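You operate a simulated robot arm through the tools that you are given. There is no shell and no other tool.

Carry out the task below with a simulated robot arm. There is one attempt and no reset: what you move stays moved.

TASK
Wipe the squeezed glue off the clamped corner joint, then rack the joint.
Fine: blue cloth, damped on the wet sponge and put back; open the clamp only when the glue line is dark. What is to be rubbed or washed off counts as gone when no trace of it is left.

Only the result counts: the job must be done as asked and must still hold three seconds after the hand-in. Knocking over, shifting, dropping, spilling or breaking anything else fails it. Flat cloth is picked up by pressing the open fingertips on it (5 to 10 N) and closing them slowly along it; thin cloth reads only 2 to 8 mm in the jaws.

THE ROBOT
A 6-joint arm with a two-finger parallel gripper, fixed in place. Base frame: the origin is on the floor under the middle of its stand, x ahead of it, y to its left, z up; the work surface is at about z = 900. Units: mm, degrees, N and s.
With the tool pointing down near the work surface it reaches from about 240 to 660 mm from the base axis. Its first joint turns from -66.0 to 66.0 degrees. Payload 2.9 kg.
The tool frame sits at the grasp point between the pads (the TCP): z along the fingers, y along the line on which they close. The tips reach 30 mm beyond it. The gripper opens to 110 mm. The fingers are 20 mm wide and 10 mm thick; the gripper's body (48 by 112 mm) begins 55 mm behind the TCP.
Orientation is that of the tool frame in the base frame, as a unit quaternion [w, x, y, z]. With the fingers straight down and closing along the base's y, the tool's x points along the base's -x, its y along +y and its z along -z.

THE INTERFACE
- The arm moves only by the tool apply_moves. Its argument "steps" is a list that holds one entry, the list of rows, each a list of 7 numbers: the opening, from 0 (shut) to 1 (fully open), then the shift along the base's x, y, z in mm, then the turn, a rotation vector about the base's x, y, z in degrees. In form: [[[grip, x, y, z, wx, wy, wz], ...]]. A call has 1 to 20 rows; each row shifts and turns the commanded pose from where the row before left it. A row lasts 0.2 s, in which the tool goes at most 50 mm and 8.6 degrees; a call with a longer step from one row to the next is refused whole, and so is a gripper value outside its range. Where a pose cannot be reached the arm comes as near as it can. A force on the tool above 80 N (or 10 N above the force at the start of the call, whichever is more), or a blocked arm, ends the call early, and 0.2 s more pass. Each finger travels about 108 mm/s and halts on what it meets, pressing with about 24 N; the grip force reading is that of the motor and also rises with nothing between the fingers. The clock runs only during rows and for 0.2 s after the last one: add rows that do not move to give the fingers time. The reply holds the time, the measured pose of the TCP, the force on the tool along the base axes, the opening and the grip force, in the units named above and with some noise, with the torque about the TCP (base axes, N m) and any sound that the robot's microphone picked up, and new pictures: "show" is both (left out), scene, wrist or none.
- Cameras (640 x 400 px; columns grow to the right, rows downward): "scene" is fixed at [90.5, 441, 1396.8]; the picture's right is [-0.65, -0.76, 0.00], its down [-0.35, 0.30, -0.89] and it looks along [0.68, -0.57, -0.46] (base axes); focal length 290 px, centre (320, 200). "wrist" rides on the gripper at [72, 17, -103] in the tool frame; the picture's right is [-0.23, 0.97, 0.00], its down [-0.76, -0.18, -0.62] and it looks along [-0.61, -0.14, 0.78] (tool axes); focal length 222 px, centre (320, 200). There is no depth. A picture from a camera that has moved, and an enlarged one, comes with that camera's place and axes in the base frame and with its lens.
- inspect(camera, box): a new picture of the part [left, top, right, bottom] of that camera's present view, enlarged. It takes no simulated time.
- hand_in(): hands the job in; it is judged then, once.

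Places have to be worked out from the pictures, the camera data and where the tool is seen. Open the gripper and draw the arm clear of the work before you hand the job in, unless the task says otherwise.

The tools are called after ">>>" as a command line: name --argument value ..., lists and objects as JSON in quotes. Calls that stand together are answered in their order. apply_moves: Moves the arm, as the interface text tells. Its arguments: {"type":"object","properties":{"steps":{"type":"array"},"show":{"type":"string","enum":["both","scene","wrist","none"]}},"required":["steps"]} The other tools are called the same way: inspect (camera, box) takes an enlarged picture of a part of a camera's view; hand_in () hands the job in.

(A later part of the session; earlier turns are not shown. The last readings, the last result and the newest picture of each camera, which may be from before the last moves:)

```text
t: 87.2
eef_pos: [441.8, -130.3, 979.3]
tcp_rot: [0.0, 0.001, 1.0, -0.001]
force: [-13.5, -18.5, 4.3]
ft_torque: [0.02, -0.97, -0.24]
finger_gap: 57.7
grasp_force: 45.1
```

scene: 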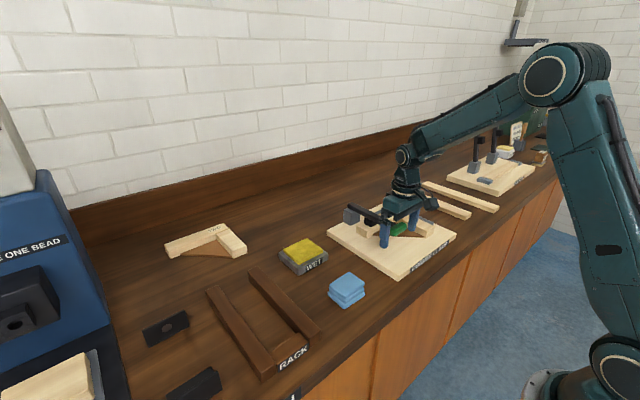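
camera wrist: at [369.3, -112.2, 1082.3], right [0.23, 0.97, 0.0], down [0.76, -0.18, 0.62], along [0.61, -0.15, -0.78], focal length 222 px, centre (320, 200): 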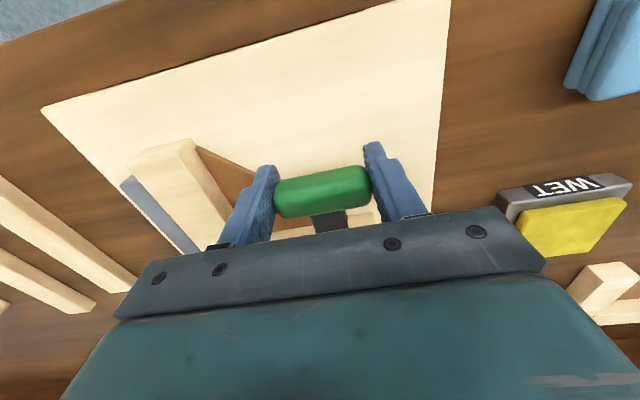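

The side load is easing. I'll start lifting along the arc about the pivot, a first 6° in small steps.

>>> apply_moves --steps '[[[0.4, 0, -0.7, 3, 0, 0, 0], [0.4, 0.1, 0, 5, 0, 0, 0], [0.4, 0.4, 0, 5, 0, 0, 0], [0.4, 0.5, 0, 5, 0, 0, 0], [0.4, 0, 0, 0, 0, 0, 0]]]'

>>> inspect --camera "scene" --box '[330, 180, 450, 260]'

```text
t: 88.4
eef_pos: [445.0, -131.1, 996.3]
tcp_rot: [-0.002, 0.0, 1.0, 0.0]
force: [-10.7, -12.8, -7.3]
ft_torque: [-0.05, 1.31, -0.06]
finger_gap: 58.0
grasp_force: 44.6
camera wrist: at [371.6, -112.8, 1099.9], right [0.23, 0.97, 0.0], down [0.76, -0.18, 0.62], along [0.61, -0.14, -0.78], focal length 222 px, centre (320, 200)
```

scene: 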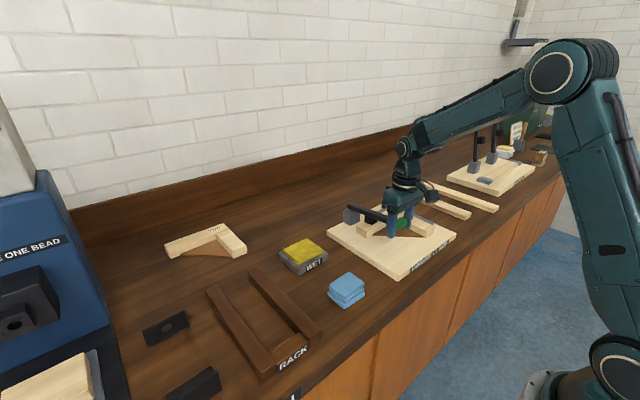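
wrist: 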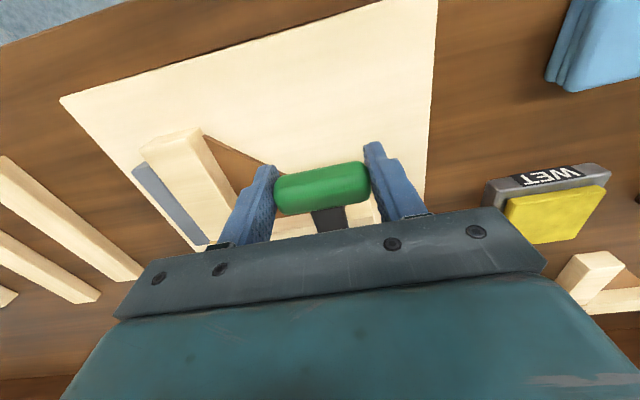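

```text
5.00 times, centred on (390, 220) of scene
camera zoom: at [90.4, 440.6, 1396.9], right [-0.65, -0.76, 0.0], down [-0.35, 0.3, -0.89], along [0.68, -0.57, -0.46], focal length 1450 px, centre (-30, 100)
```

zoom: 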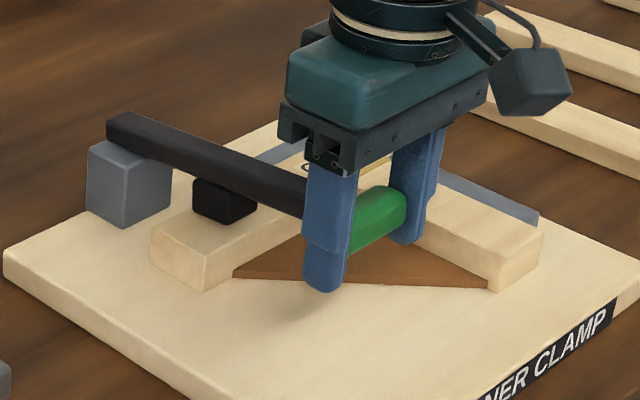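

The lever is swinging up with the handle. I'll continue along the arc to about 30° and check again.

>>> apply_moves --steps '[[[0.4, 1.2, -0.3, 9, 0, 0, 0], [0.4, 1.6, 0, 8.9, 0, 0, 0], [0.4, 2.1, 0, 8.8, 0, 0, 0], [0.4, 2.6, 0, 8.7, 0, 0, 0], [0.4, 3, 0, 8.5, 0, 0, 0], [0.4, 3.5, 0, 8.4, 0, 0, 0], [0.4, 3.9, 0, 8.1, 0, 0, 0], [0.4, 4.3, 0, 8, 0, 0, 0], [0.4, 0, 0, 0, 0, 0, 0]]]'

>>> inspect --camera "scene" --box '[330, 160, 450, 260]'

```text
t: 90.4
eef_pos: [467.2, -130.3, 1064.0]
tcp_rot: [0.0, -0.001, 1.0, 0.0]
force: [-6.9, 16.9, -6.8]
ft_torque: [0.19, 1.38, -0.35]
finger_gap: 57.8
grasp_force: 45.7
camera wrist: at [394.2, -113.1, 1168.9], right [0.22, 0.97, 0.0], down [0.76, -0.18, 0.62], along [0.61, -0.14, -0.78], focal length 222 px, centre (320, 200)
```

scene: 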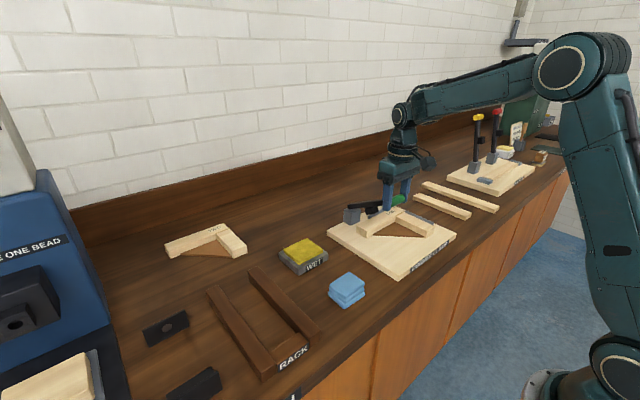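
wrist: 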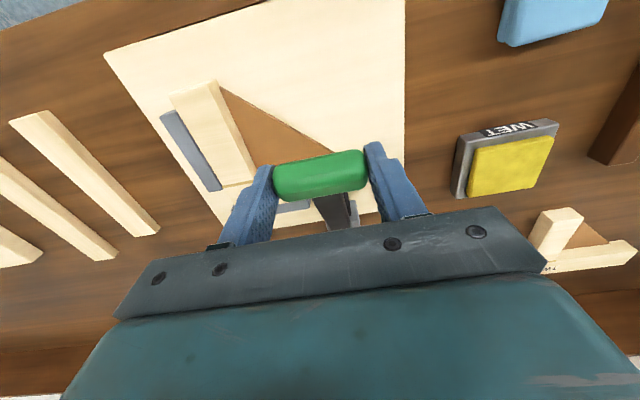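

```text
4.00 times, centred on (390, 210) of scene
camera zoom: at [90.5, 441.5, 1396.6], right [-0.65, -0.76, 0.0], down [-0.35, 0.3, -0.89], along [0.68, -0.57, -0.46], focal length 1160 px, centre (40, 160)
```

zoom: 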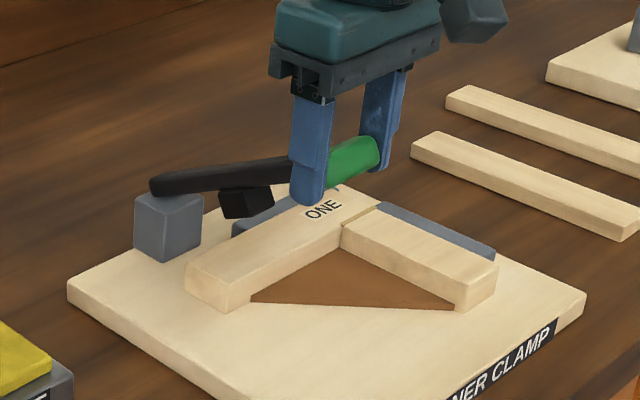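

The lever is at roughly 30° and following. I'll shift +1 mm in y to balance the side load and continue to about 60°.

>>> apply_moves --steps '[[[0.4, 4.73, 0.5, 7.72, 0, 0, 0], [0.4, 5.13, 0.5, 7.47, 0, 0, 0], [0.4, 5.52, 0, 7.19, 0, 0, 0], [0.4, 5.88, 0, 6.89, 0, 0, 0], [0.4, 6.24, 0, 6.57, 0, 0, 0], [0.4, 6.57, 0, 6.24, 0, 0, 0], [0.4, 6.89, 0, 5.88, 0, 0, 0], [0.4, 7.19, 0, 5.52, 0, 0, 0], [0.4, 7.47, 0, 5.13, 0, 0, 0], [0.4, 7.72, 0, 4.73, 0, 0, 0], [0.4, 0, 0, 0, 0, 0, 0]]]'

>>> inspect --camera "scene" --box '[330, 140, 450, 260]'

```text
t: 92.8
eef_pos: [529.5, -130.5, 1130.1]
tcp_rot: [-0.001, -0.001, 1.0, -0.001]
force: [-7.2, 8.4, -0.1]
ft_torque: [0.25, 1.0, 0.18]
finger_gap: 57.8
grasp_force: 45.0
camera wrist: at [457.1, -112.8, 1231.9], right [0.23, 0.97, 0.0], down [0.76, -0.18, 0.62], along [0.61, -0.14, -0.78], focal length 222 px, centre (320, 200)
```

scene: 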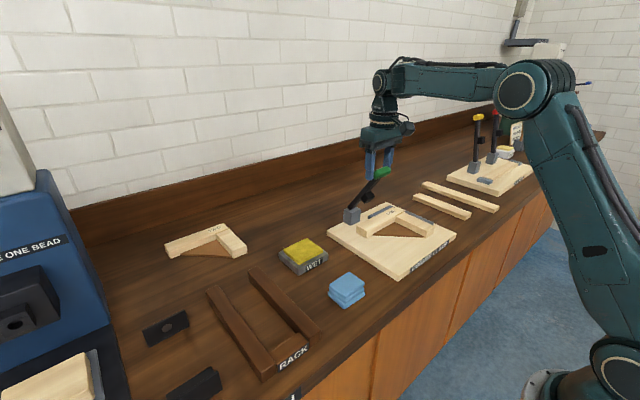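
wrist: 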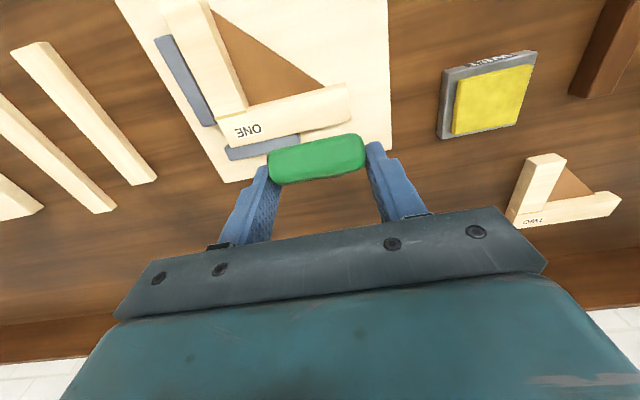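

```text
3.33 times, centred on (390, 200) of scene
camera zoom: at [90.3, 441.3, 1396.7], right [-0.65, -0.76, 0.0], down [-0.35, 0.3, -0.89], along [0.68, -0.57, -0.46], focal length 966 px, centre (87, 200)
```

zoom: 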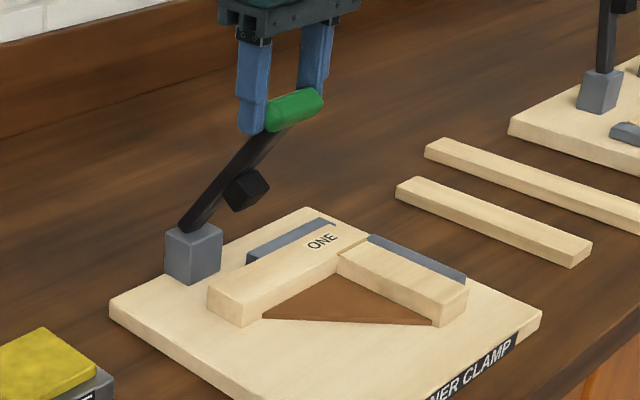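

The lever is at about 53° and the handle has slid toward the tip edge of the pads, though it still follows. I'll continue the arc from the handle's actual angle in small steps.

>>> apply_moves --steps '[[[0.35, 7.38, 0.3, 5.0, 0, 0, 0], [0.35, 7.64, 0, 4.6, 0, 0, 0], [0.35, 7.89, 0, 4.2, 0, 0, 0], [0.35, 8.11, 0, 3.8, 0, 0, 0], [0.35, 8.31, 0, 3.4, 0, 0, 0], [0.35, 0, 0, 0, 0, 0, 0]]]'

>>> inspect --camera "scene" --box '[330, 140, 450, 260]'

```text
t: 94.2
eef_pos: [569.9, -130.3, 1148.6]
tcp_rot: [-0.001, -0.001, 1.0, 0.0]
force: [-5.3, 6.1, -9.4]
ft_torque: [0.08, 1.22, -0.1]
finger_gap: 57.7
grasp_force: 45.2
camera wrist: at [497.3, -112.8, 1251.6], right [0.23, 0.97, 0.0], down [0.76, -0.18, 0.62], along [0.61, -0.14, -0.78], focal length 222 px, centre (320, 200)
```

scene: 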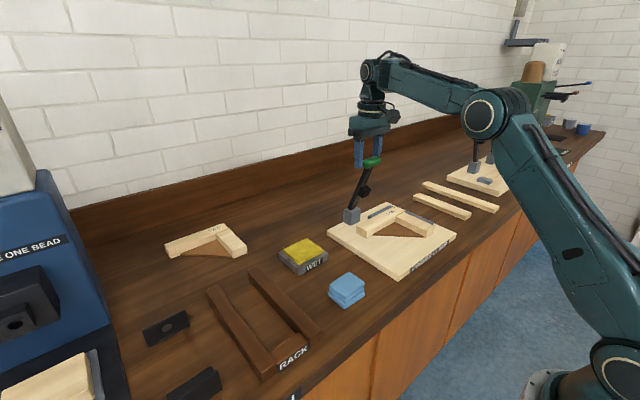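
wrist: 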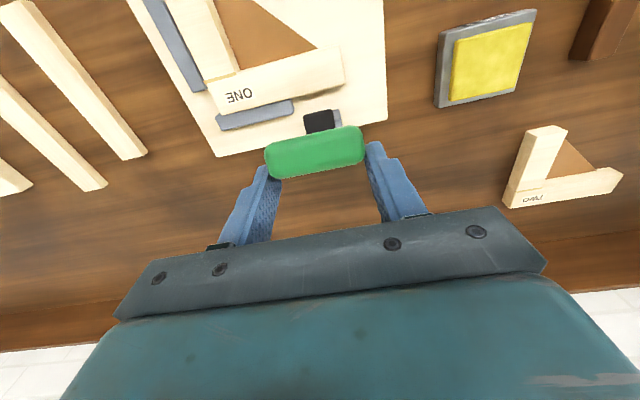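

```text
3.33 times, centred on (390, 200) of scene
camera zoom: at [90.6, 441.2, 1396.7], right [-0.65, -0.76, 0.0], down [-0.35, 0.3, -0.89], along [0.68, -0.57, -0.46], focal length 966 px, centre (87, 200)
```

zoom: 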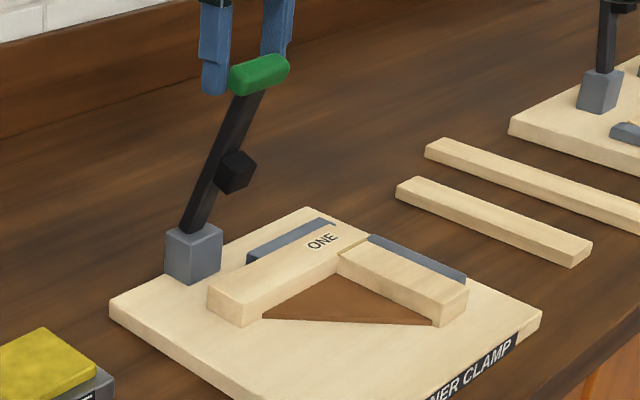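

The lever is at about 68° with the same offset in the pads. I'll continue to about 86°.

>>> apply_moves --steps '[[[0.35, 8.49, 0, 2.9, 0, 0, 0], [0.35, 8.64, 0, 2.4, 0, 0, 0], [0.35, 8.77, 0, 2.0, 0, 0, 0], [0.35, 8.88, 0, 1.5, 0, 0, 0], [0.35, 8.96, 0, 1.0, 0, 0, 0], [0.35, 9.02, 0, 0.6, 0, 0, 0], [0.35, 0, 0, 0, 0, 0, 0]]]'

>>> inspect --camera "scene" --box '[330, 120, 450, 260]'

```text
t: 95.8
eef_pos: [601.8, -129.7, 1153.0]
tcp_rot: [0.005, 0.003, 1.0, -0.002]
force: [-0.4, -36.3, 27.1]
ft_torque: [-0.45, -0.21, 0.33]
finger_gap: 58.1
grasp_force: 44.8
out of reach, approached as far as the arm can: row 4, 5, 6
camera wrist: at [528.2, -112.1, 1255.4], right [0.23, 0.97, 0.0], down [0.75, -0.18, 0.63], along [0.61, -0.15, -0.78], focal length 222 px, centre (320, 200)
```

scene: 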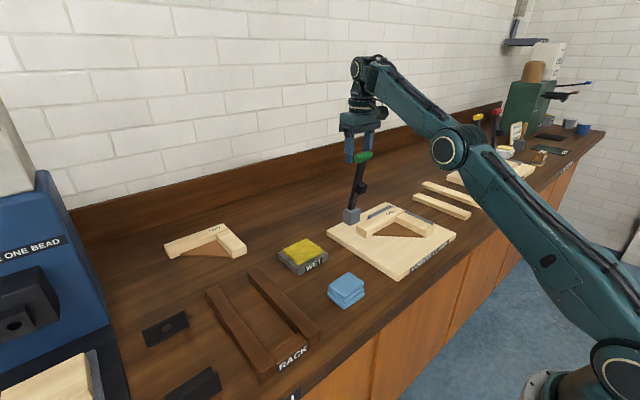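
wrist: 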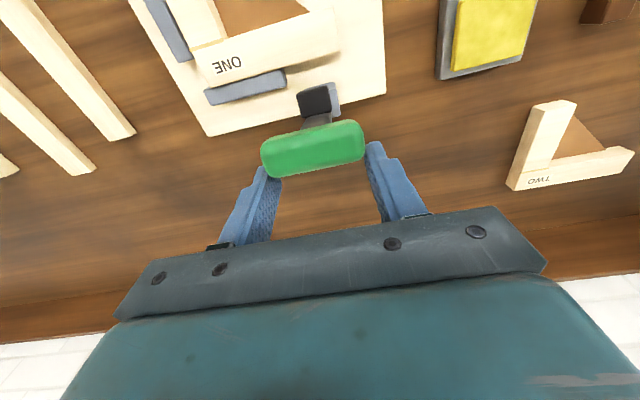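

```text
2.86 times, centred on (390, 190) of scene
camera zoom: at [90.0, 440.0, 1397.2], right [-0.65, -0.76, 0.0], down [-0.35, 0.3, -0.89], along [0.68, -0.57, -0.46], focal length 828 px, centre (120, 229)
```

zoom: 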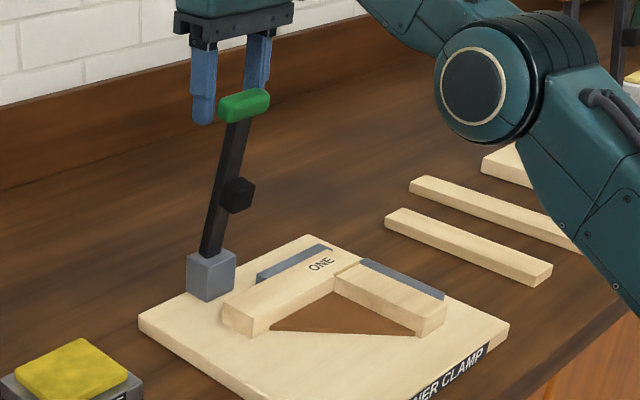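

The lever is at about 78° and the straight-down reach limit is hit. The open levers on the FORMER lean slightly past vertical, so I'll tilt the tool forward about −y, pivoting around the handle, to gain reach.

>>> apply_moves --steps '[[[0.35, -2.1, 0, 2.1, 0, -7.5, 0], [0.35, -2.4, 0, 1.8, 0, -7.5, 0], [0.35, 0, 0, 0, 0, 0, 0]]]'

>>> inspect --camera "scene" --box '[330, 120, 450, 260]'

```text
t: 96.6
eef_pos: [604.0, -127.9, 1154.0]
tcp_rot: [0.086, -0.001, 0.996, 0.003]
force: [0.3, -0.5, -0.6]
ft_torque: [0.03, -0.01, 0.0]
finger_gap: 38.7
grasp_force: 0.4
out of reach, approached as far as the arm can: row 2
camera wrist: at [514.8, -112.4, 1243.6], right [0.22, 0.97, 0.05], down [0.64, -0.18, 0.74], along [0.73, -0.13, -0.67], focal length 222 px, centre (320, 200)
```

scene: 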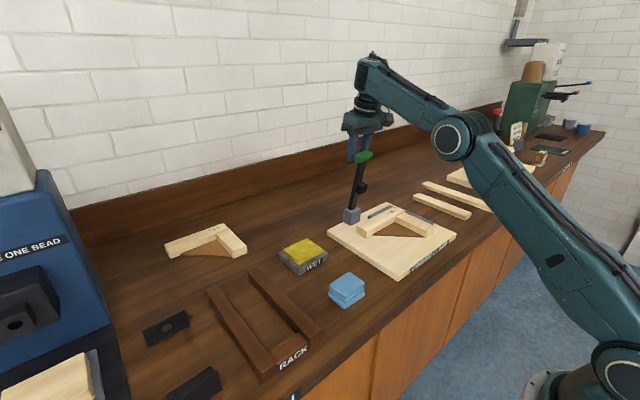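
wrist: 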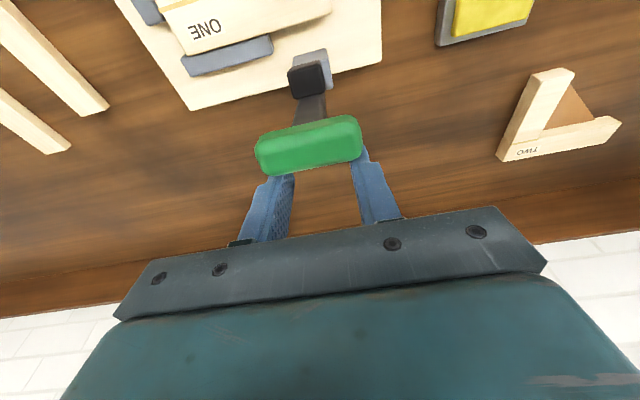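

```text
2.86 times, centred on (390, 190) of scene
camera zoom: at [90.5, 441.1, 1396.8], right [-0.65, -0.76, 0.0], down [-0.35, 0.3, -0.89], along [0.68, -0.57, -0.46], focal length 828 px, centre (120, 229)
```

zoom: 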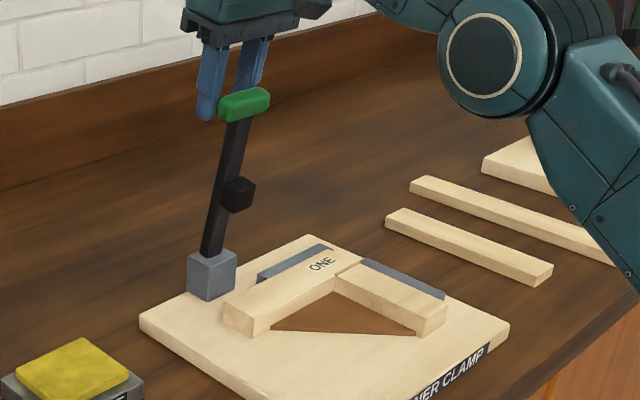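

The fingers slid off the handle, but the lever stays by itself at about 78°. I'll open wide, back out in −x with the handle passing between the fingers, then push the lever past vertical from the front.

>>> apply_moves --steps '[[[1, 0, 0, 0, 0, 0, 0], [1, 0, 0, 0, 0, 0, 0], [1, 0, 0, 0, 0, 0, 0], [1, -30, 0, 0, 0, 0, 0], [1, -35, 0, 0, 0, 0, 0], [1, -40, 0, 0, 0, 0, 0], [1, 0, 0, 0, 0, 0, 0]]]'

>>> inspect --camera "scene" --box '[330, 120, 450, 260]'

```text
t: 98.2
eef_pos: [536.0, -136.3, 1189.7]
tcp_rot: [0.085, -0.001, 0.996, 0.004]
force: [-0.2, 0.6, 0.3]
ft_torque: [-0.01, 0.04, 0.01]
finger_gap: 110.2
grasp_force: 0.0
out of reach, approached as far as the arm can: row 5, 6
camera wrist: at [446.4, -120.6, 1278.5], right [0.22, 0.97, 0.05], down [0.65, -0.18, 0.74], along [0.73, -0.13, -0.67], focal length 222 px, centre (320, 200)
```

scene: 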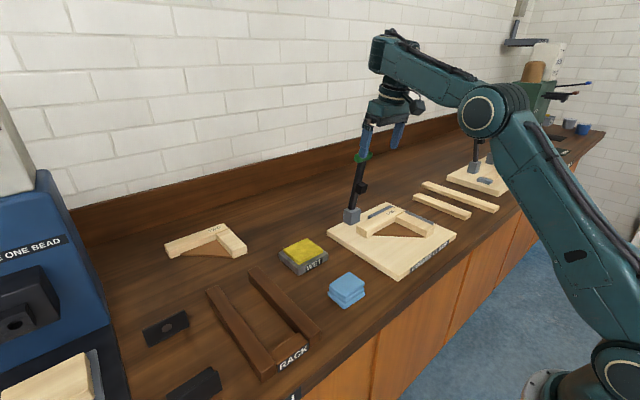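
wrist: 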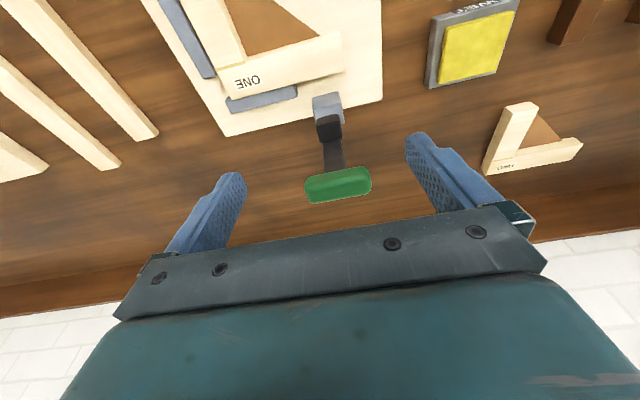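

```text
2.86 times, centred on (390, 190) of scene
camera zoom: at [90.5, 441.0, 1396.8], right [-0.65, -0.76, 0.0], down [-0.35, 0.3, -0.89], along [0.68, -0.57, -0.46], focal length 828 px, centre (120, 229)
```

zoom: 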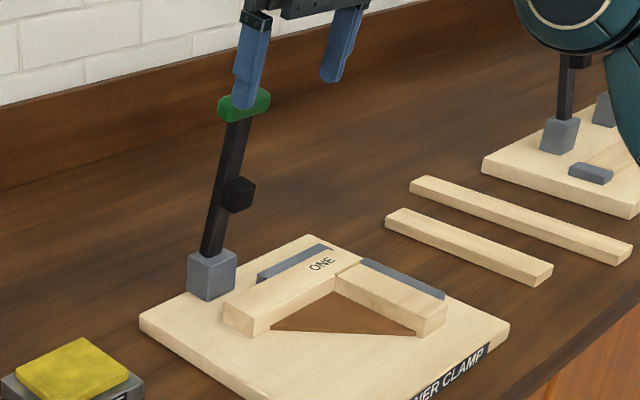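

The lever holds at 78° and the hand is clear, although the reach limit let it drift upward. I'll straighten the tool, back off in −x and check the pose.

>>> apply_moves --steps '[[[1, -15, 2, 0, 0, 5, 0], [1, -20, 2, 0, 0, 4.9, 0], [0.5, 0, 0, 0, 0, 0, 0], [0.2, 0, 0, 0, 0, 0, 0], [0, 0, 0, 0, 0, 0, 0]]]' --show "wrist"

```text
t: 99.4
eef_pos: [501.4, -132.9, 1188.4]
tcp_rot: [0.001, 0.0, 1.0, 0.003]
force: [0.8, 0.2, -0.3]
ft_torque: [0.0, -0.02, 0.0]
finger_gap: 0.1
grasp_force: 24.3
camera wrist: at [428.9, -116.8, 1292.5], right [0.23, 0.97, 0.01], down [0.76, -0.18, 0.62], along [0.61, -0.14, -0.78], focal length 222 px, centre (320, 200)
```

wrist: 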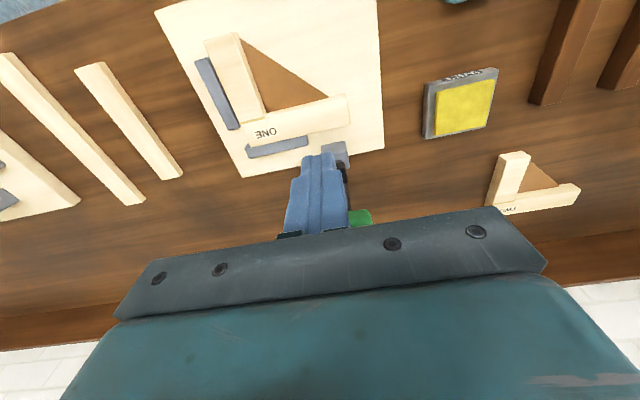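

The tool is upright with the fingers closed. I'll drop to z ≈ 1070 in front of the lever and move up near it.

>>> apply_moves --steps '[[[0, 0, 0, -40, 0, 0, 0], [0, 0, 0, -40, 0, 0, 0], [0, 0, 0, -38, 0, 0, 0], [0, 20, 0, 0, 0, 0, 0], [0, 15, 0, 0, 0, 0, 0], [0, 0, 0, 0, 0, 0, 0]]]'

>>> inspect --camera "scene" --box '[330, 120, 450, 260]'

```text
t: 100.8
eef_pos: [575.7, -144.9, 1104.0]
tcp_rot: [0.002, -0.001, 1.0, 0.004]
force: [0.1, -0.1, 0.8]
ft_torque: [0.0, 0.04, -0.02]
finger_gap: 0.0
grasp_force: 24.2
out of reach, approached as far as the arm can: row 2, 3
camera wrist: at [502.5, -129.3, 1207.2], right [0.23, 0.97, 0.01], down [0.76, -0.18, 0.62], along [0.61, -0.14, -0.78], focal length 222 px, centre (320, 200)
```

scene: 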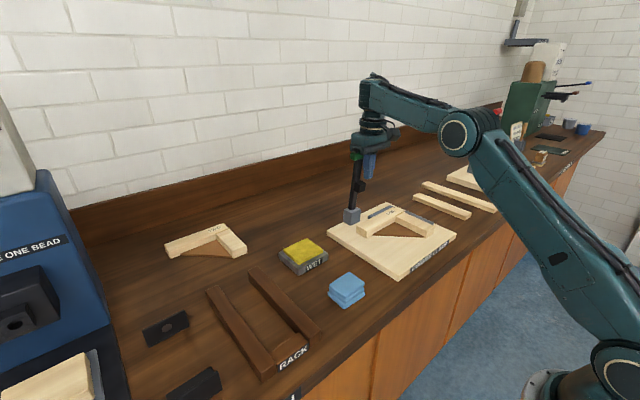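
wrist: 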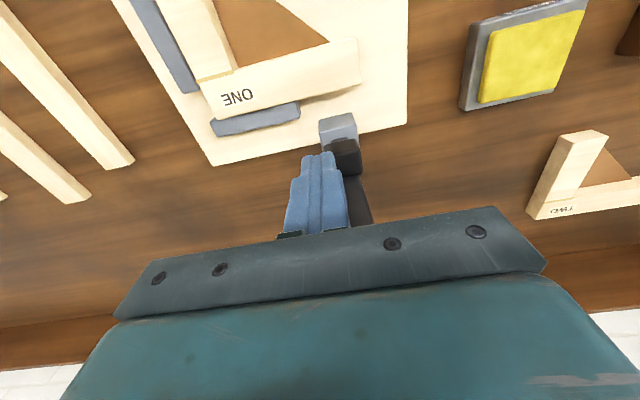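

```text
2.86 times, centred on (390, 190) of scene
camera zoom: at [90.5, 441.0, 1396.8], right [-0.65, -0.76, 0.0], down [-0.35, 0.3, -0.89], along [0.68, -0.57, -0.46], focal length 828 px, centre (120, 229)
```

zoom: 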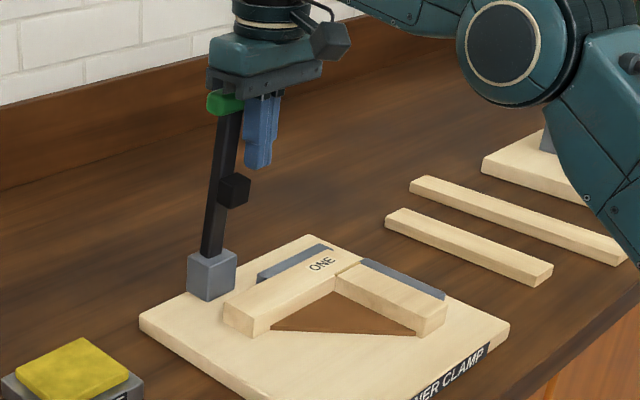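

The hand jumped near full extension and nudged the lever further, to roughly 86°, with no force left on it. I'll back away slowly in small steps so the arm tracks properly.

>>> apply_moves --steps '[[[0, -8, 0, 1, 0, 0, 0], [0, -8, 1, 1, 0, 0, 0], [0, -8, 1, 0, 0, 0, 0], [0, -8, 2, 0, 0, 0, 0], [0, -8, 2, 0, 0, 0, 0], [0, -8, 2, 0, 0, 0, 0], [0, -8, 2, 0, 0, 0, 0], [0, -8, 2, 0, 0, 0, 0], [0, 0, 0, 0, 0, 0, 0]]]'

>>> inspect --camera "scene" --box '[330, 120, 450, 260]'

```text
t: 102.8
eef_pos: [528.2, -140.3, 1121.4]
tcp_rot: [-0.001, -0.001, 1.0, 0.004]
force: [0.0, 0.4, 0.3]
ft_torque: [0.0, 0.01, 0.02]
finger_gap: 0.0
grasp_force: 23.9
out of reach, approached as far as the arm can: row 5, 6, 7, 8
camera wrist: at [455.3, -123.5, 1224.9], right [0.23, 0.97, 0.01], down [0.76, -0.18, 0.62], along [0.61, -0.14, -0.78], focal length 222 px, centre (320, 200)
```

scene: 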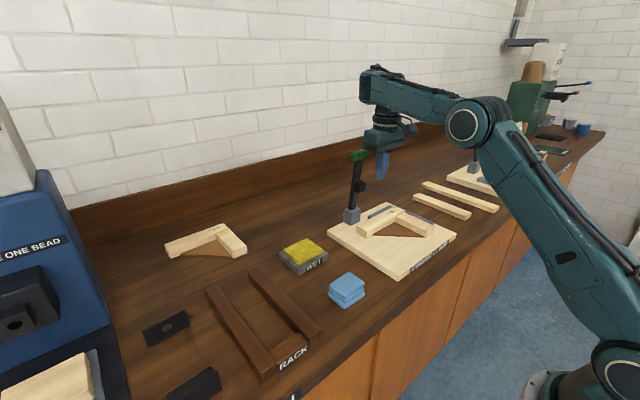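
wrist: 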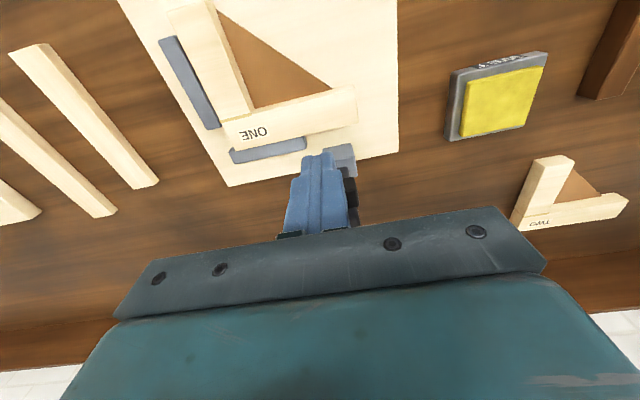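

```text
2.86 times, centred on (390, 190) of scene
camera zoom: at [90.5, 441.0, 1396.8], right [-0.65, -0.76, 0.0], down [-0.35, 0.3, -0.89], along [0.68, -0.57, -0.46], focal length 828 px, centre (120, 229)
```

zoom: 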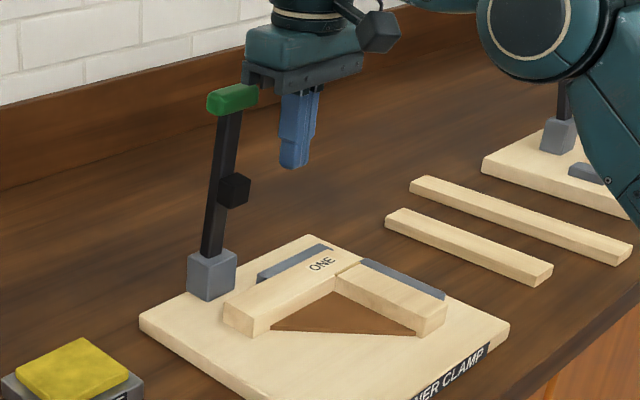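

Retracting also stalls although this pose was reachable before, so the arm may have settled into another posture. I'll look at the arm itself.

>>> inspect --camera "scene" --box '[340, 40, 640, 230]'

```text
2.11 times, centred on (490, 135) of scene
camera zoom: at [90.5, 441.0, 1396.8], right [-0.65, -0.76, 0.0], down [-0.35, 0.3, -0.89], along [0.68, -0.57, -0.46], focal length 610 px, centre (-38, 337)
```

zoom: 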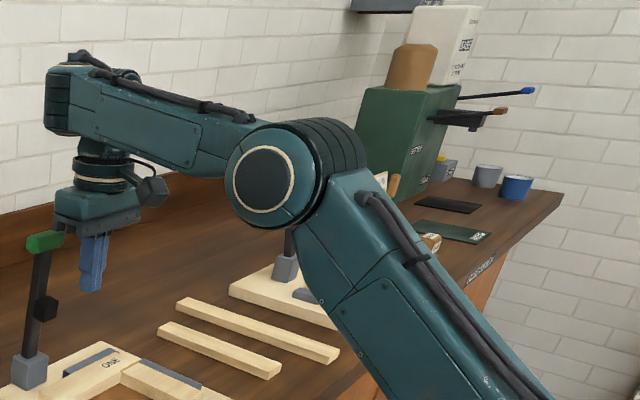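

The upper arm and forearm are almost straight, so the elbow has probably flipped past straight, which explains why I can't retract. I'll move up into free space, extend to the limit and come back to let the elbow fold the right way.

>>> apply_moves --steps '[[[0, -5, 0, 25, 0, 0, 0], [0, -10, 0, 25, 0, 0, 0], [0, -10, 2, 25, 0, 0, 0], [0, -10, 2, 25, 0, 0, 0], [0, 0, 0, 0, 0, 0, 0]]]'

>>> inspect --camera "scene" --box '[330, 120, 450, 260]'

```text
t: 104.0
eef_pos: [492.6, -135.5, 1219.8]
tcp_rot: [0.0, 0.0, 1.0, 0.004]
force: [0.0, 0.9, -0.8]
ft_torque: [-0.01, 0.01, 0.03]
finger_gap: 0.0
grasp_force: 24.2
camera wrist: at [420.0, -120.3, 1322.9], right [0.23, 0.97, 0.01], down [0.76, -0.18, 0.62], along [0.61, -0.14, -0.78], focal length 222 px, centre (320, 200)
```

scene: 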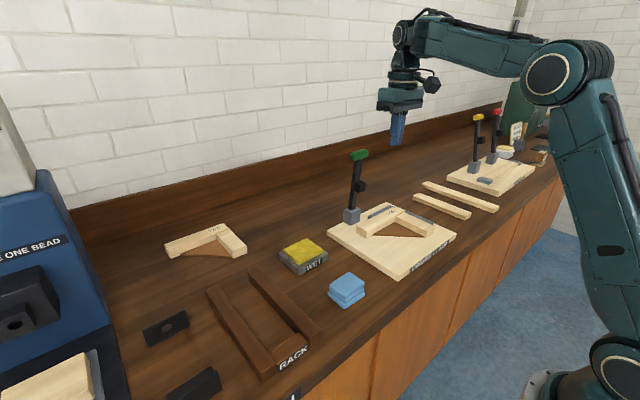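
wrist: 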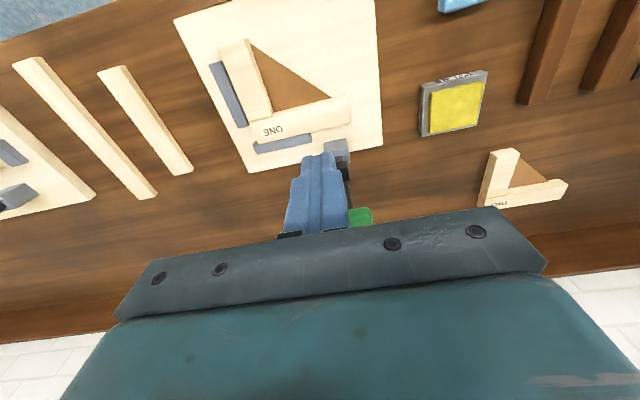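

```text
2.86 times, centred on (390, 190) of scene
camera zoom: at [90.5, 441.0, 1396.8], right [-0.65, -0.76, 0.0], down [-0.35, 0.3, -0.89], along [0.68, -0.57, -0.46], focal length 828 px, centre (120, 229)
```

zoom: 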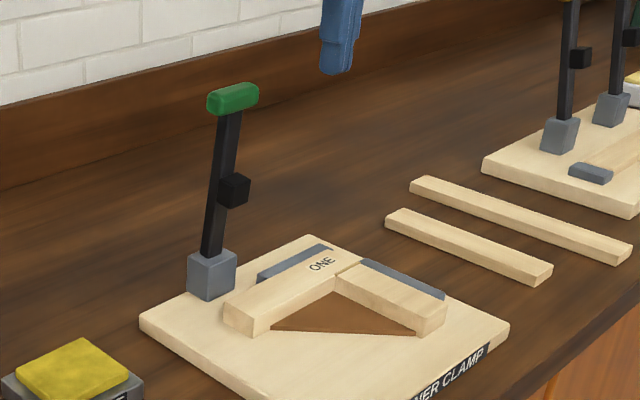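

The arm is back in its normal posture and the lever stands by itself at about 84°. I'll come down in front of it to z ≈ 1070 with small steps and push the lever past vertical.

>>> apply_moves --steps '[[[0, -2, 1, -20, -0.46, 0, 0], [0, -2, 1, -20, 0, 0, 0], [0, -2, 1, -20, 0, 0, 0], [0, -2, 1, -20, 0, 0, 0], [0, 0, 0, -20, 0, 0, 0], [0, 0, 0, -20, 0, 0, 0], [0, 0, 0, -20, 0, 0, 0], [0, 0, 0, -10, 0, 0, 0], [0, 0, 0, 0, 0, 0, 0]]]' --show "scene"

```text
t: 106.0
eef_pos: [486.5, -130.1, 1070.0]
tcp_rot: [0.0, -0.001, 1.0, 0.001]
force: [-0.2, -0.5, 0.8]
ft_torque: [0.02, -0.01, 0.0]
finger_gap: 0.0
grasp_force: 24.4
```

scene: 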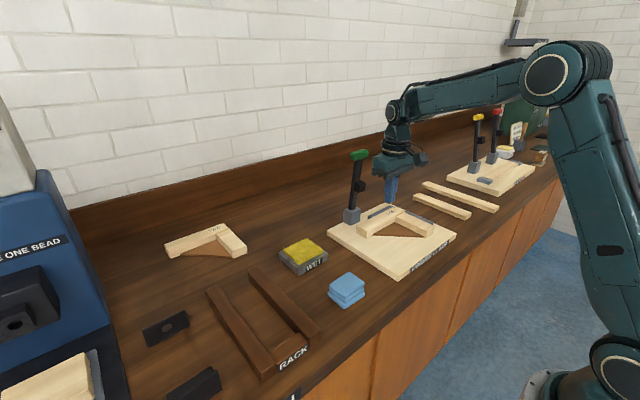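

It tracked cleanly to (486, −130, 1070). Now I'll advance in +x toward the lever in small steps.

>>> apply_moves --steps '[[[0, 12, 0, 0, 0, 0, 0], [0, 12, 0, 0, 0, 0, 0], [0, 12, 0, 0, 0, 0, 0], [0, 12, 0, 0, 0, 0, 0], [0, 10, 0, 0, 0, 0, 0], [0, 8, 0, 0, 0, 0, 0], [0, 6, 0, 0, 0, 0, 0], [0, 6, 0, 0, 0, 0, 0], [0, 0, 0, 0, 0, 0, 0]]]' --show "scene"

>>> inspect --camera "scene" --box '[330, 120, 450, 260]'

```text
t: 108.0
eef_pos: [564.5, -131.1, 1070.8]
tcp_rot: [0.001, -0.001, 1.0, -0.001]
force: [-0.1, 0.4, 0.4]
ft_torque: [-0.02, -0.04, 0.01]
finger_gap: 0.1
grasp_force: 23.6
```

scene: 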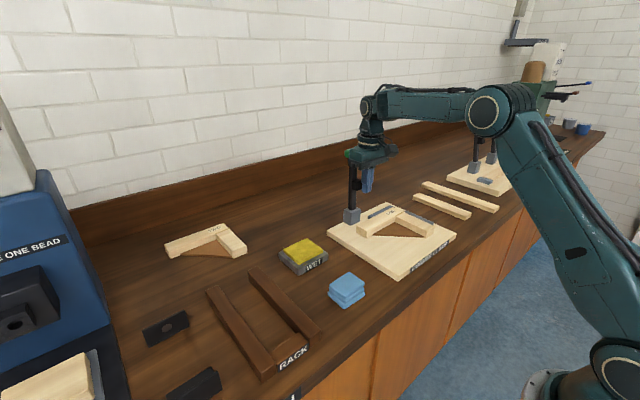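

```text
2.86 times, centred on (390, 190) of scene
camera zoom: at [90.5, 441.0, 1396.8], right [-0.65, -0.76, 0.0], down [-0.35, 0.3, -0.89], along [0.68, -0.57, -0.46], focal length 828 px, centre (120, 229)
```

zoom: 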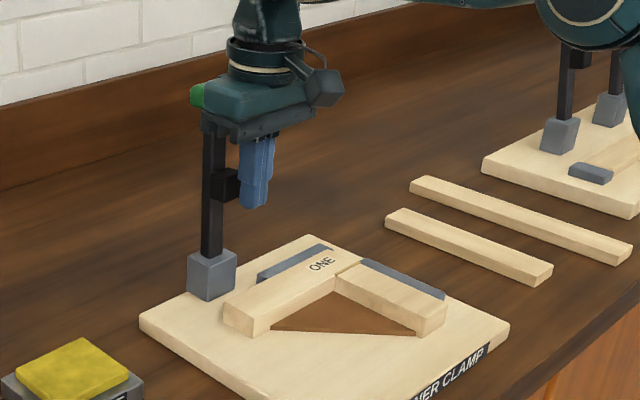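

The lever is now slightly past vertical. I'll push a bit further, about 24 mm in small steps, watching the force.

>>> apply_moves --steps '[[[0, 5, 0, 0, 0, 0, 0], [0, 5, 0, 0, 0, 0, 0], [0, 5, 0, 0, 0, 0, 0], [0, 4, 0, 0, 0, 0, 0], [0, 0, 0, 0, 0, 0, 0]]]' --show "scene"

>>> inspect --camera "scene" --box '[330, 120, 450, 260]'

```text
t: 109.2
eef_pos: [583.6, -131.6, 1071.0]
tcp_rot: [0.001, -0.001, 1.0, -0.001]
force: [0.3, 0.7, 0.0]
ft_torque: [0.0, -0.03, -0.01]
finger_gap: 0.0
grasp_force: 24.1
```

scene: 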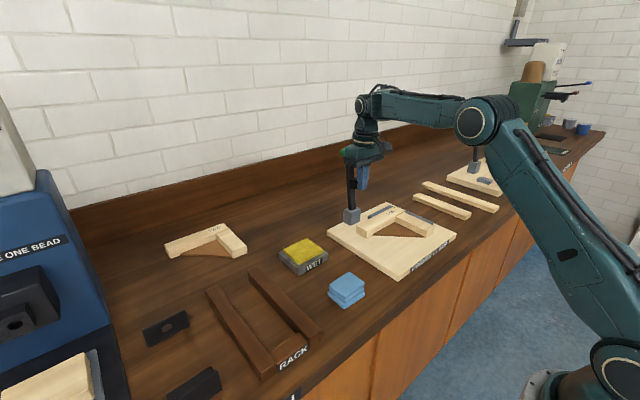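

```text
2.86 times, centred on (390, 190) of scene
camera zoom: at [90.5, 441.0, 1396.8], right [-0.65, -0.76, 0.0], down [-0.35, 0.3, -0.89], along [0.68, -0.57, -0.46], focal length 828 px, centre (120, 229)
```

zoom: 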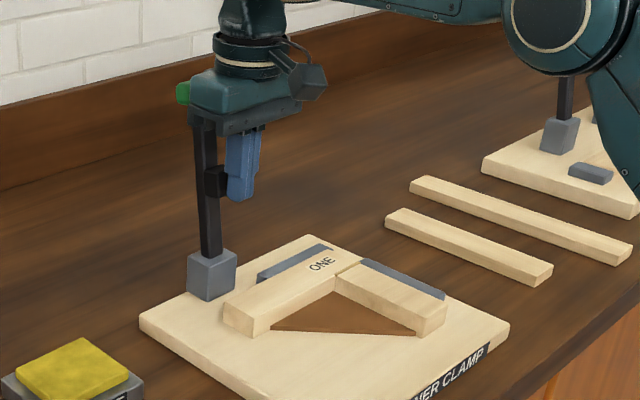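

The lever now leans about as far past vertical as the open FORMER levers. I'll back away slowly and see that it stays.

>>> apply_moves --steps '[[[0, -6, 0, 0, 0, 0, 0], [0, -8, 0, 0, 0, 0, 0], [0, -10, 0, 0, 0, 0, 0], [0, -10, 0, 0, 0, 0, 0], [0, -10, 0, 0, 0, 0, 0], [0, -10, 0, 0, 0, 0, 0], [0, -10, 0, 0, 0, 0, 0], [0, -10, 0, 0, 0, 0, 0], [0, -10, 0, 0, 0, 0, 0], [0, -15, 0, 0, 0, 0, 0], [0, -20, 0, 0, 0, 0, 0], [0, 0, 0, 0, 0, 0, 0]]]' --show "both"

>>> inspect --camera "scene" --box '[330, 120, 450, 260]'

```text
t: 111.8
eef_pos: [464.4, -131.2, 1068.8]
tcp_rot: [0.001, 0.0, 1.0, -0.001]
force: [0.8, -0.3, -0.6]
ft_torque: [-0.01, -0.04, 0.0]
finger_gap: 0.0
grasp_force: 23.6
camera wrist: at [390.3, -114.4, 1173.0], right [0.23, 0.97, 0.0], down [0.76, -0.18, 0.62], along [0.61, -0.14, -0.78], focal length 222 px, centre (320, 200)
```

scene: 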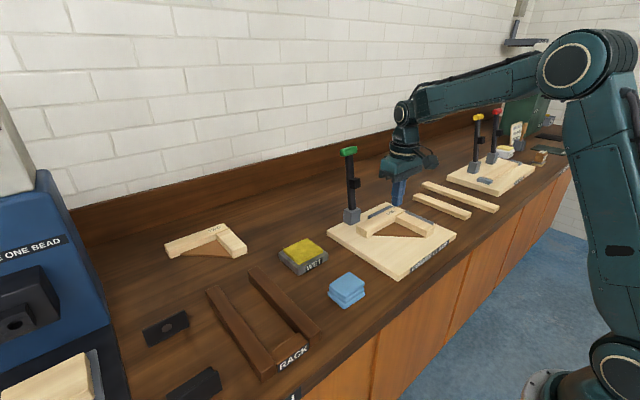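
wrist: 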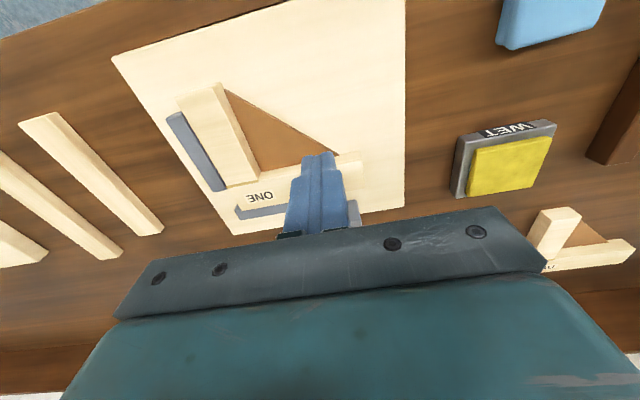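

```text
2.86 times, centred on (390, 190) of scene
camera zoom: at [90.5, 441.0, 1396.8], right [-0.65, -0.76, 0.0], down [-0.35, 0.3, -0.89], along [0.68, -0.57, -0.46], focal length 828 px, centre (120, 229)
```

zoom: 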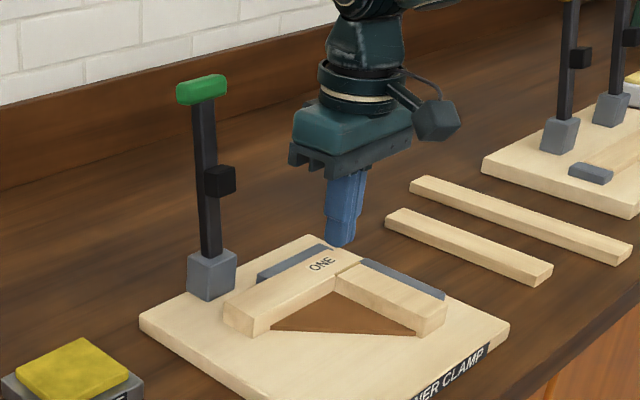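

The lever is open and stays put. Now I'll open the fingers and move to a good viewpoint over the joint to measure it precisely for the grasp.

>>> apply_moves --steps '[[[0.5, -8, -12, -4, 0, 0, 0], [1, -8, -12, -4, 0, 0, 0], [1, -8, -12, -4, 0, 0, 0], [1, -8, -12, -4, 0, 0, 0], [1, -2, -12, 0, 0, 0, 0], [1, 0, 0, 0, 0, 0, 0]]]' --show "wrist"

>>> inspect --camera "wrist" --box '[230, 80, 430, 230]'

>>> inspect --camera "scene" --box '[340, 195, 450, 265]'

```text
t: 113.2
eef_pos: [429.1, -191.7, 1053.6]
tcp_rot: [0.001, 0.0, 1.0, -0.001]
force: [0.4, -0.4, 0.2]
ft_torque: [-0.01, -0.03, -0.01]
finger_gap: 110.0
grasp_force: 0.1
camera wrist: at [356.0, -174.5, 1156.4], right [0.23, 0.97, 0.0], down [0.76, -0.18, 0.62], along [0.61, -0.14, -0.78], focal length 222 px, centre (320, 200)
```

wrist: 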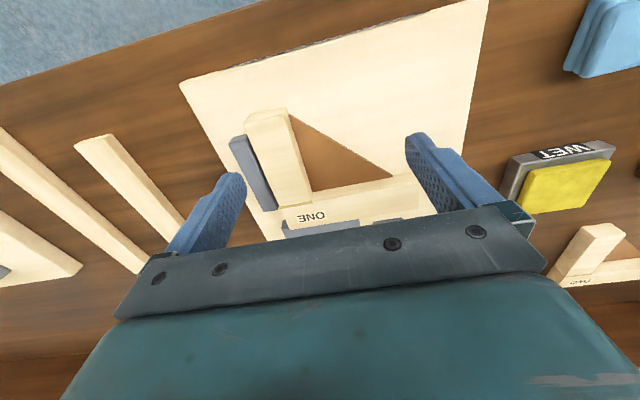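

```text
2.67 times, centred on (330, 155) of wrist
camera zoom: at [356.0, -174.5, 1156.4], right [0.23, 0.97, 0.0], down [0.76, -0.18, 0.62], along [0.61, -0.14, -0.78], focal length 592 px, centre (293, 320)
```

zoom: 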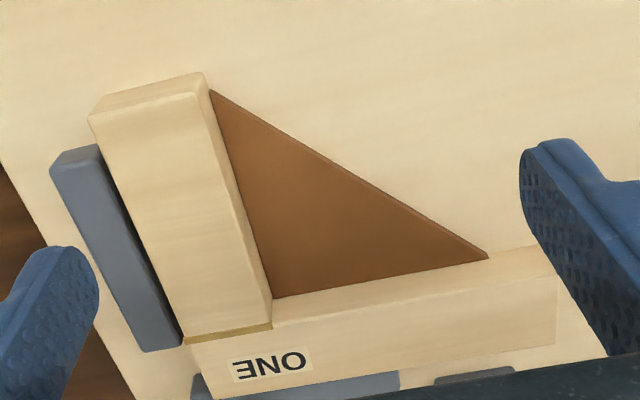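

```text
5.71 times, centred on (395, 230) of scene
camera zoom: at [90.5, 441.0, 1396.8], right [-0.65, -0.76, 0.0], down [-0.35, 0.3, -0.89], along [0.68, -0.57, -0.46], focal length 1657 px, centre (-109, 29)
```

zoom: 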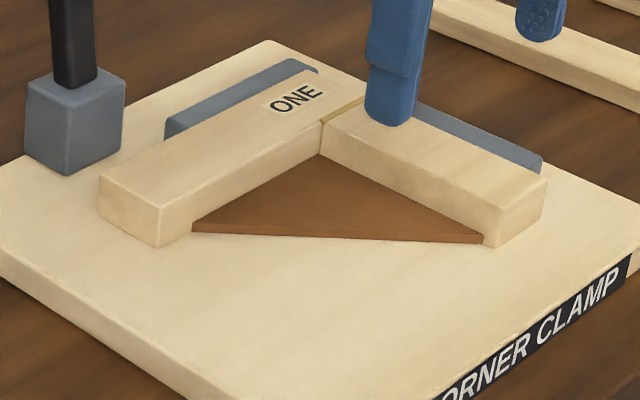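

The joint's leg B spans y −264…−218 with its front end at x ≈ 414, about 12 mm ahead of the fences, which are as tall as the joint. I'll grip that exposed end and slide the joint −x clear of the fences first; now I position above it.

>>> apply_moves --steps '[[[0.8, -5, -16, -10, 0, 0, 0], [0.7, -6, -16, -10, 0, 0, 0], [0.7, -6, -17, -12, 0, 0, 0], [0.7, 0, 0, -15, 0, 0, 0], [0.7, 0, 0, -15, 0, 0, 0], [0.7, 0, 0, 0, 0, 0, 0]]]'

>>> inspect --camera "wrist" --box '[220, 100, 440, 240]'

>>> inspect --camera "scene" --box '[370, 180, 470, 260]'

```text
t: 114.6
eef_pos: [411.7, -241.7, 991.3]
tcp_rot: [0.002, -0.002, 1.0, 0.001]
force: [-1.1, 0.0, -0.6]
ft_torque: [0.01, 0.01, 0.01]
finger_gap: 77.0
grasp_force: 0.1
camera wrist: at [339.8, -223.9, 1095.3], right [0.23, 0.97, 0.0], down [0.76, -0.18, 0.62], along [0.61, -0.14, -0.78], focal length 222 px, centre (320, 200)
```

scene: 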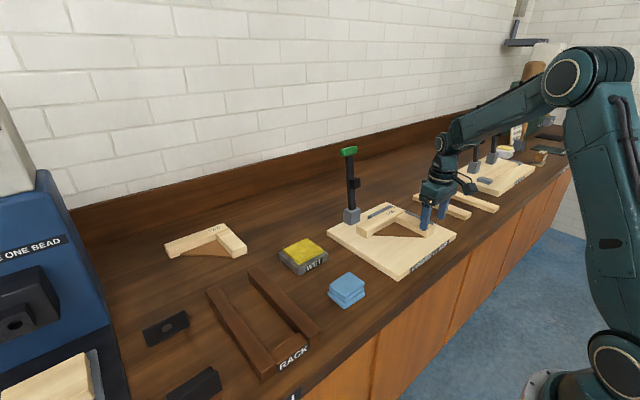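
wrist: 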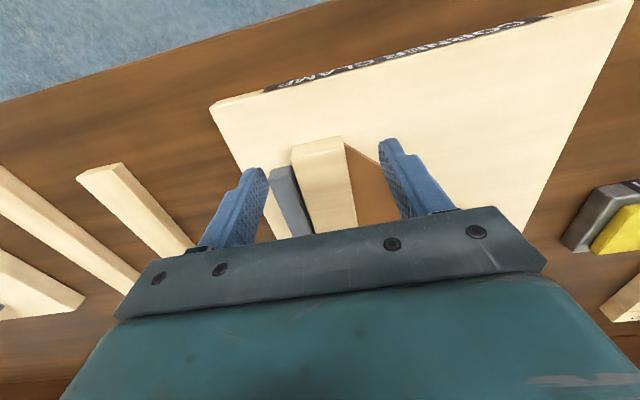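

```text
2.86 times, centred on (330, 170) of wrist
camera zoom: at [339.8, -223.9, 1095.3], right [0.23, 0.97, 0.0], down [0.76, -0.18, 0.62], along [0.61, -0.14, -0.78], focal length 635 px, centre (291, 286)
```

zoom: 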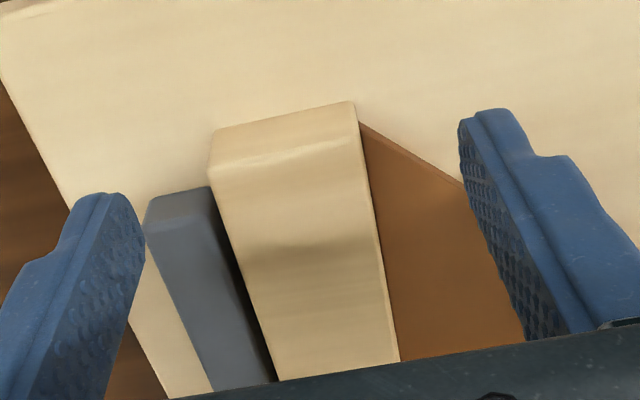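

```text
5.00 times, centred on (420, 220) of scene
camera zoom: at [90.5, 441.0, 1396.8], right [-0.65, -0.76, 0.0], down [-0.35, 0.3, -0.89], along [0.68, -0.57, -0.46], focal length 1450 px, centre (-180, 100)
```

zoom: 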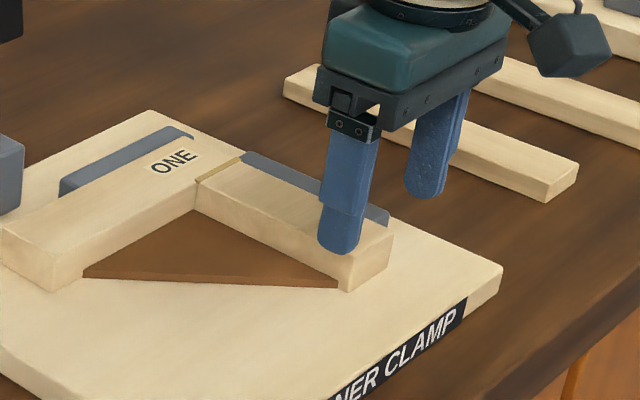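

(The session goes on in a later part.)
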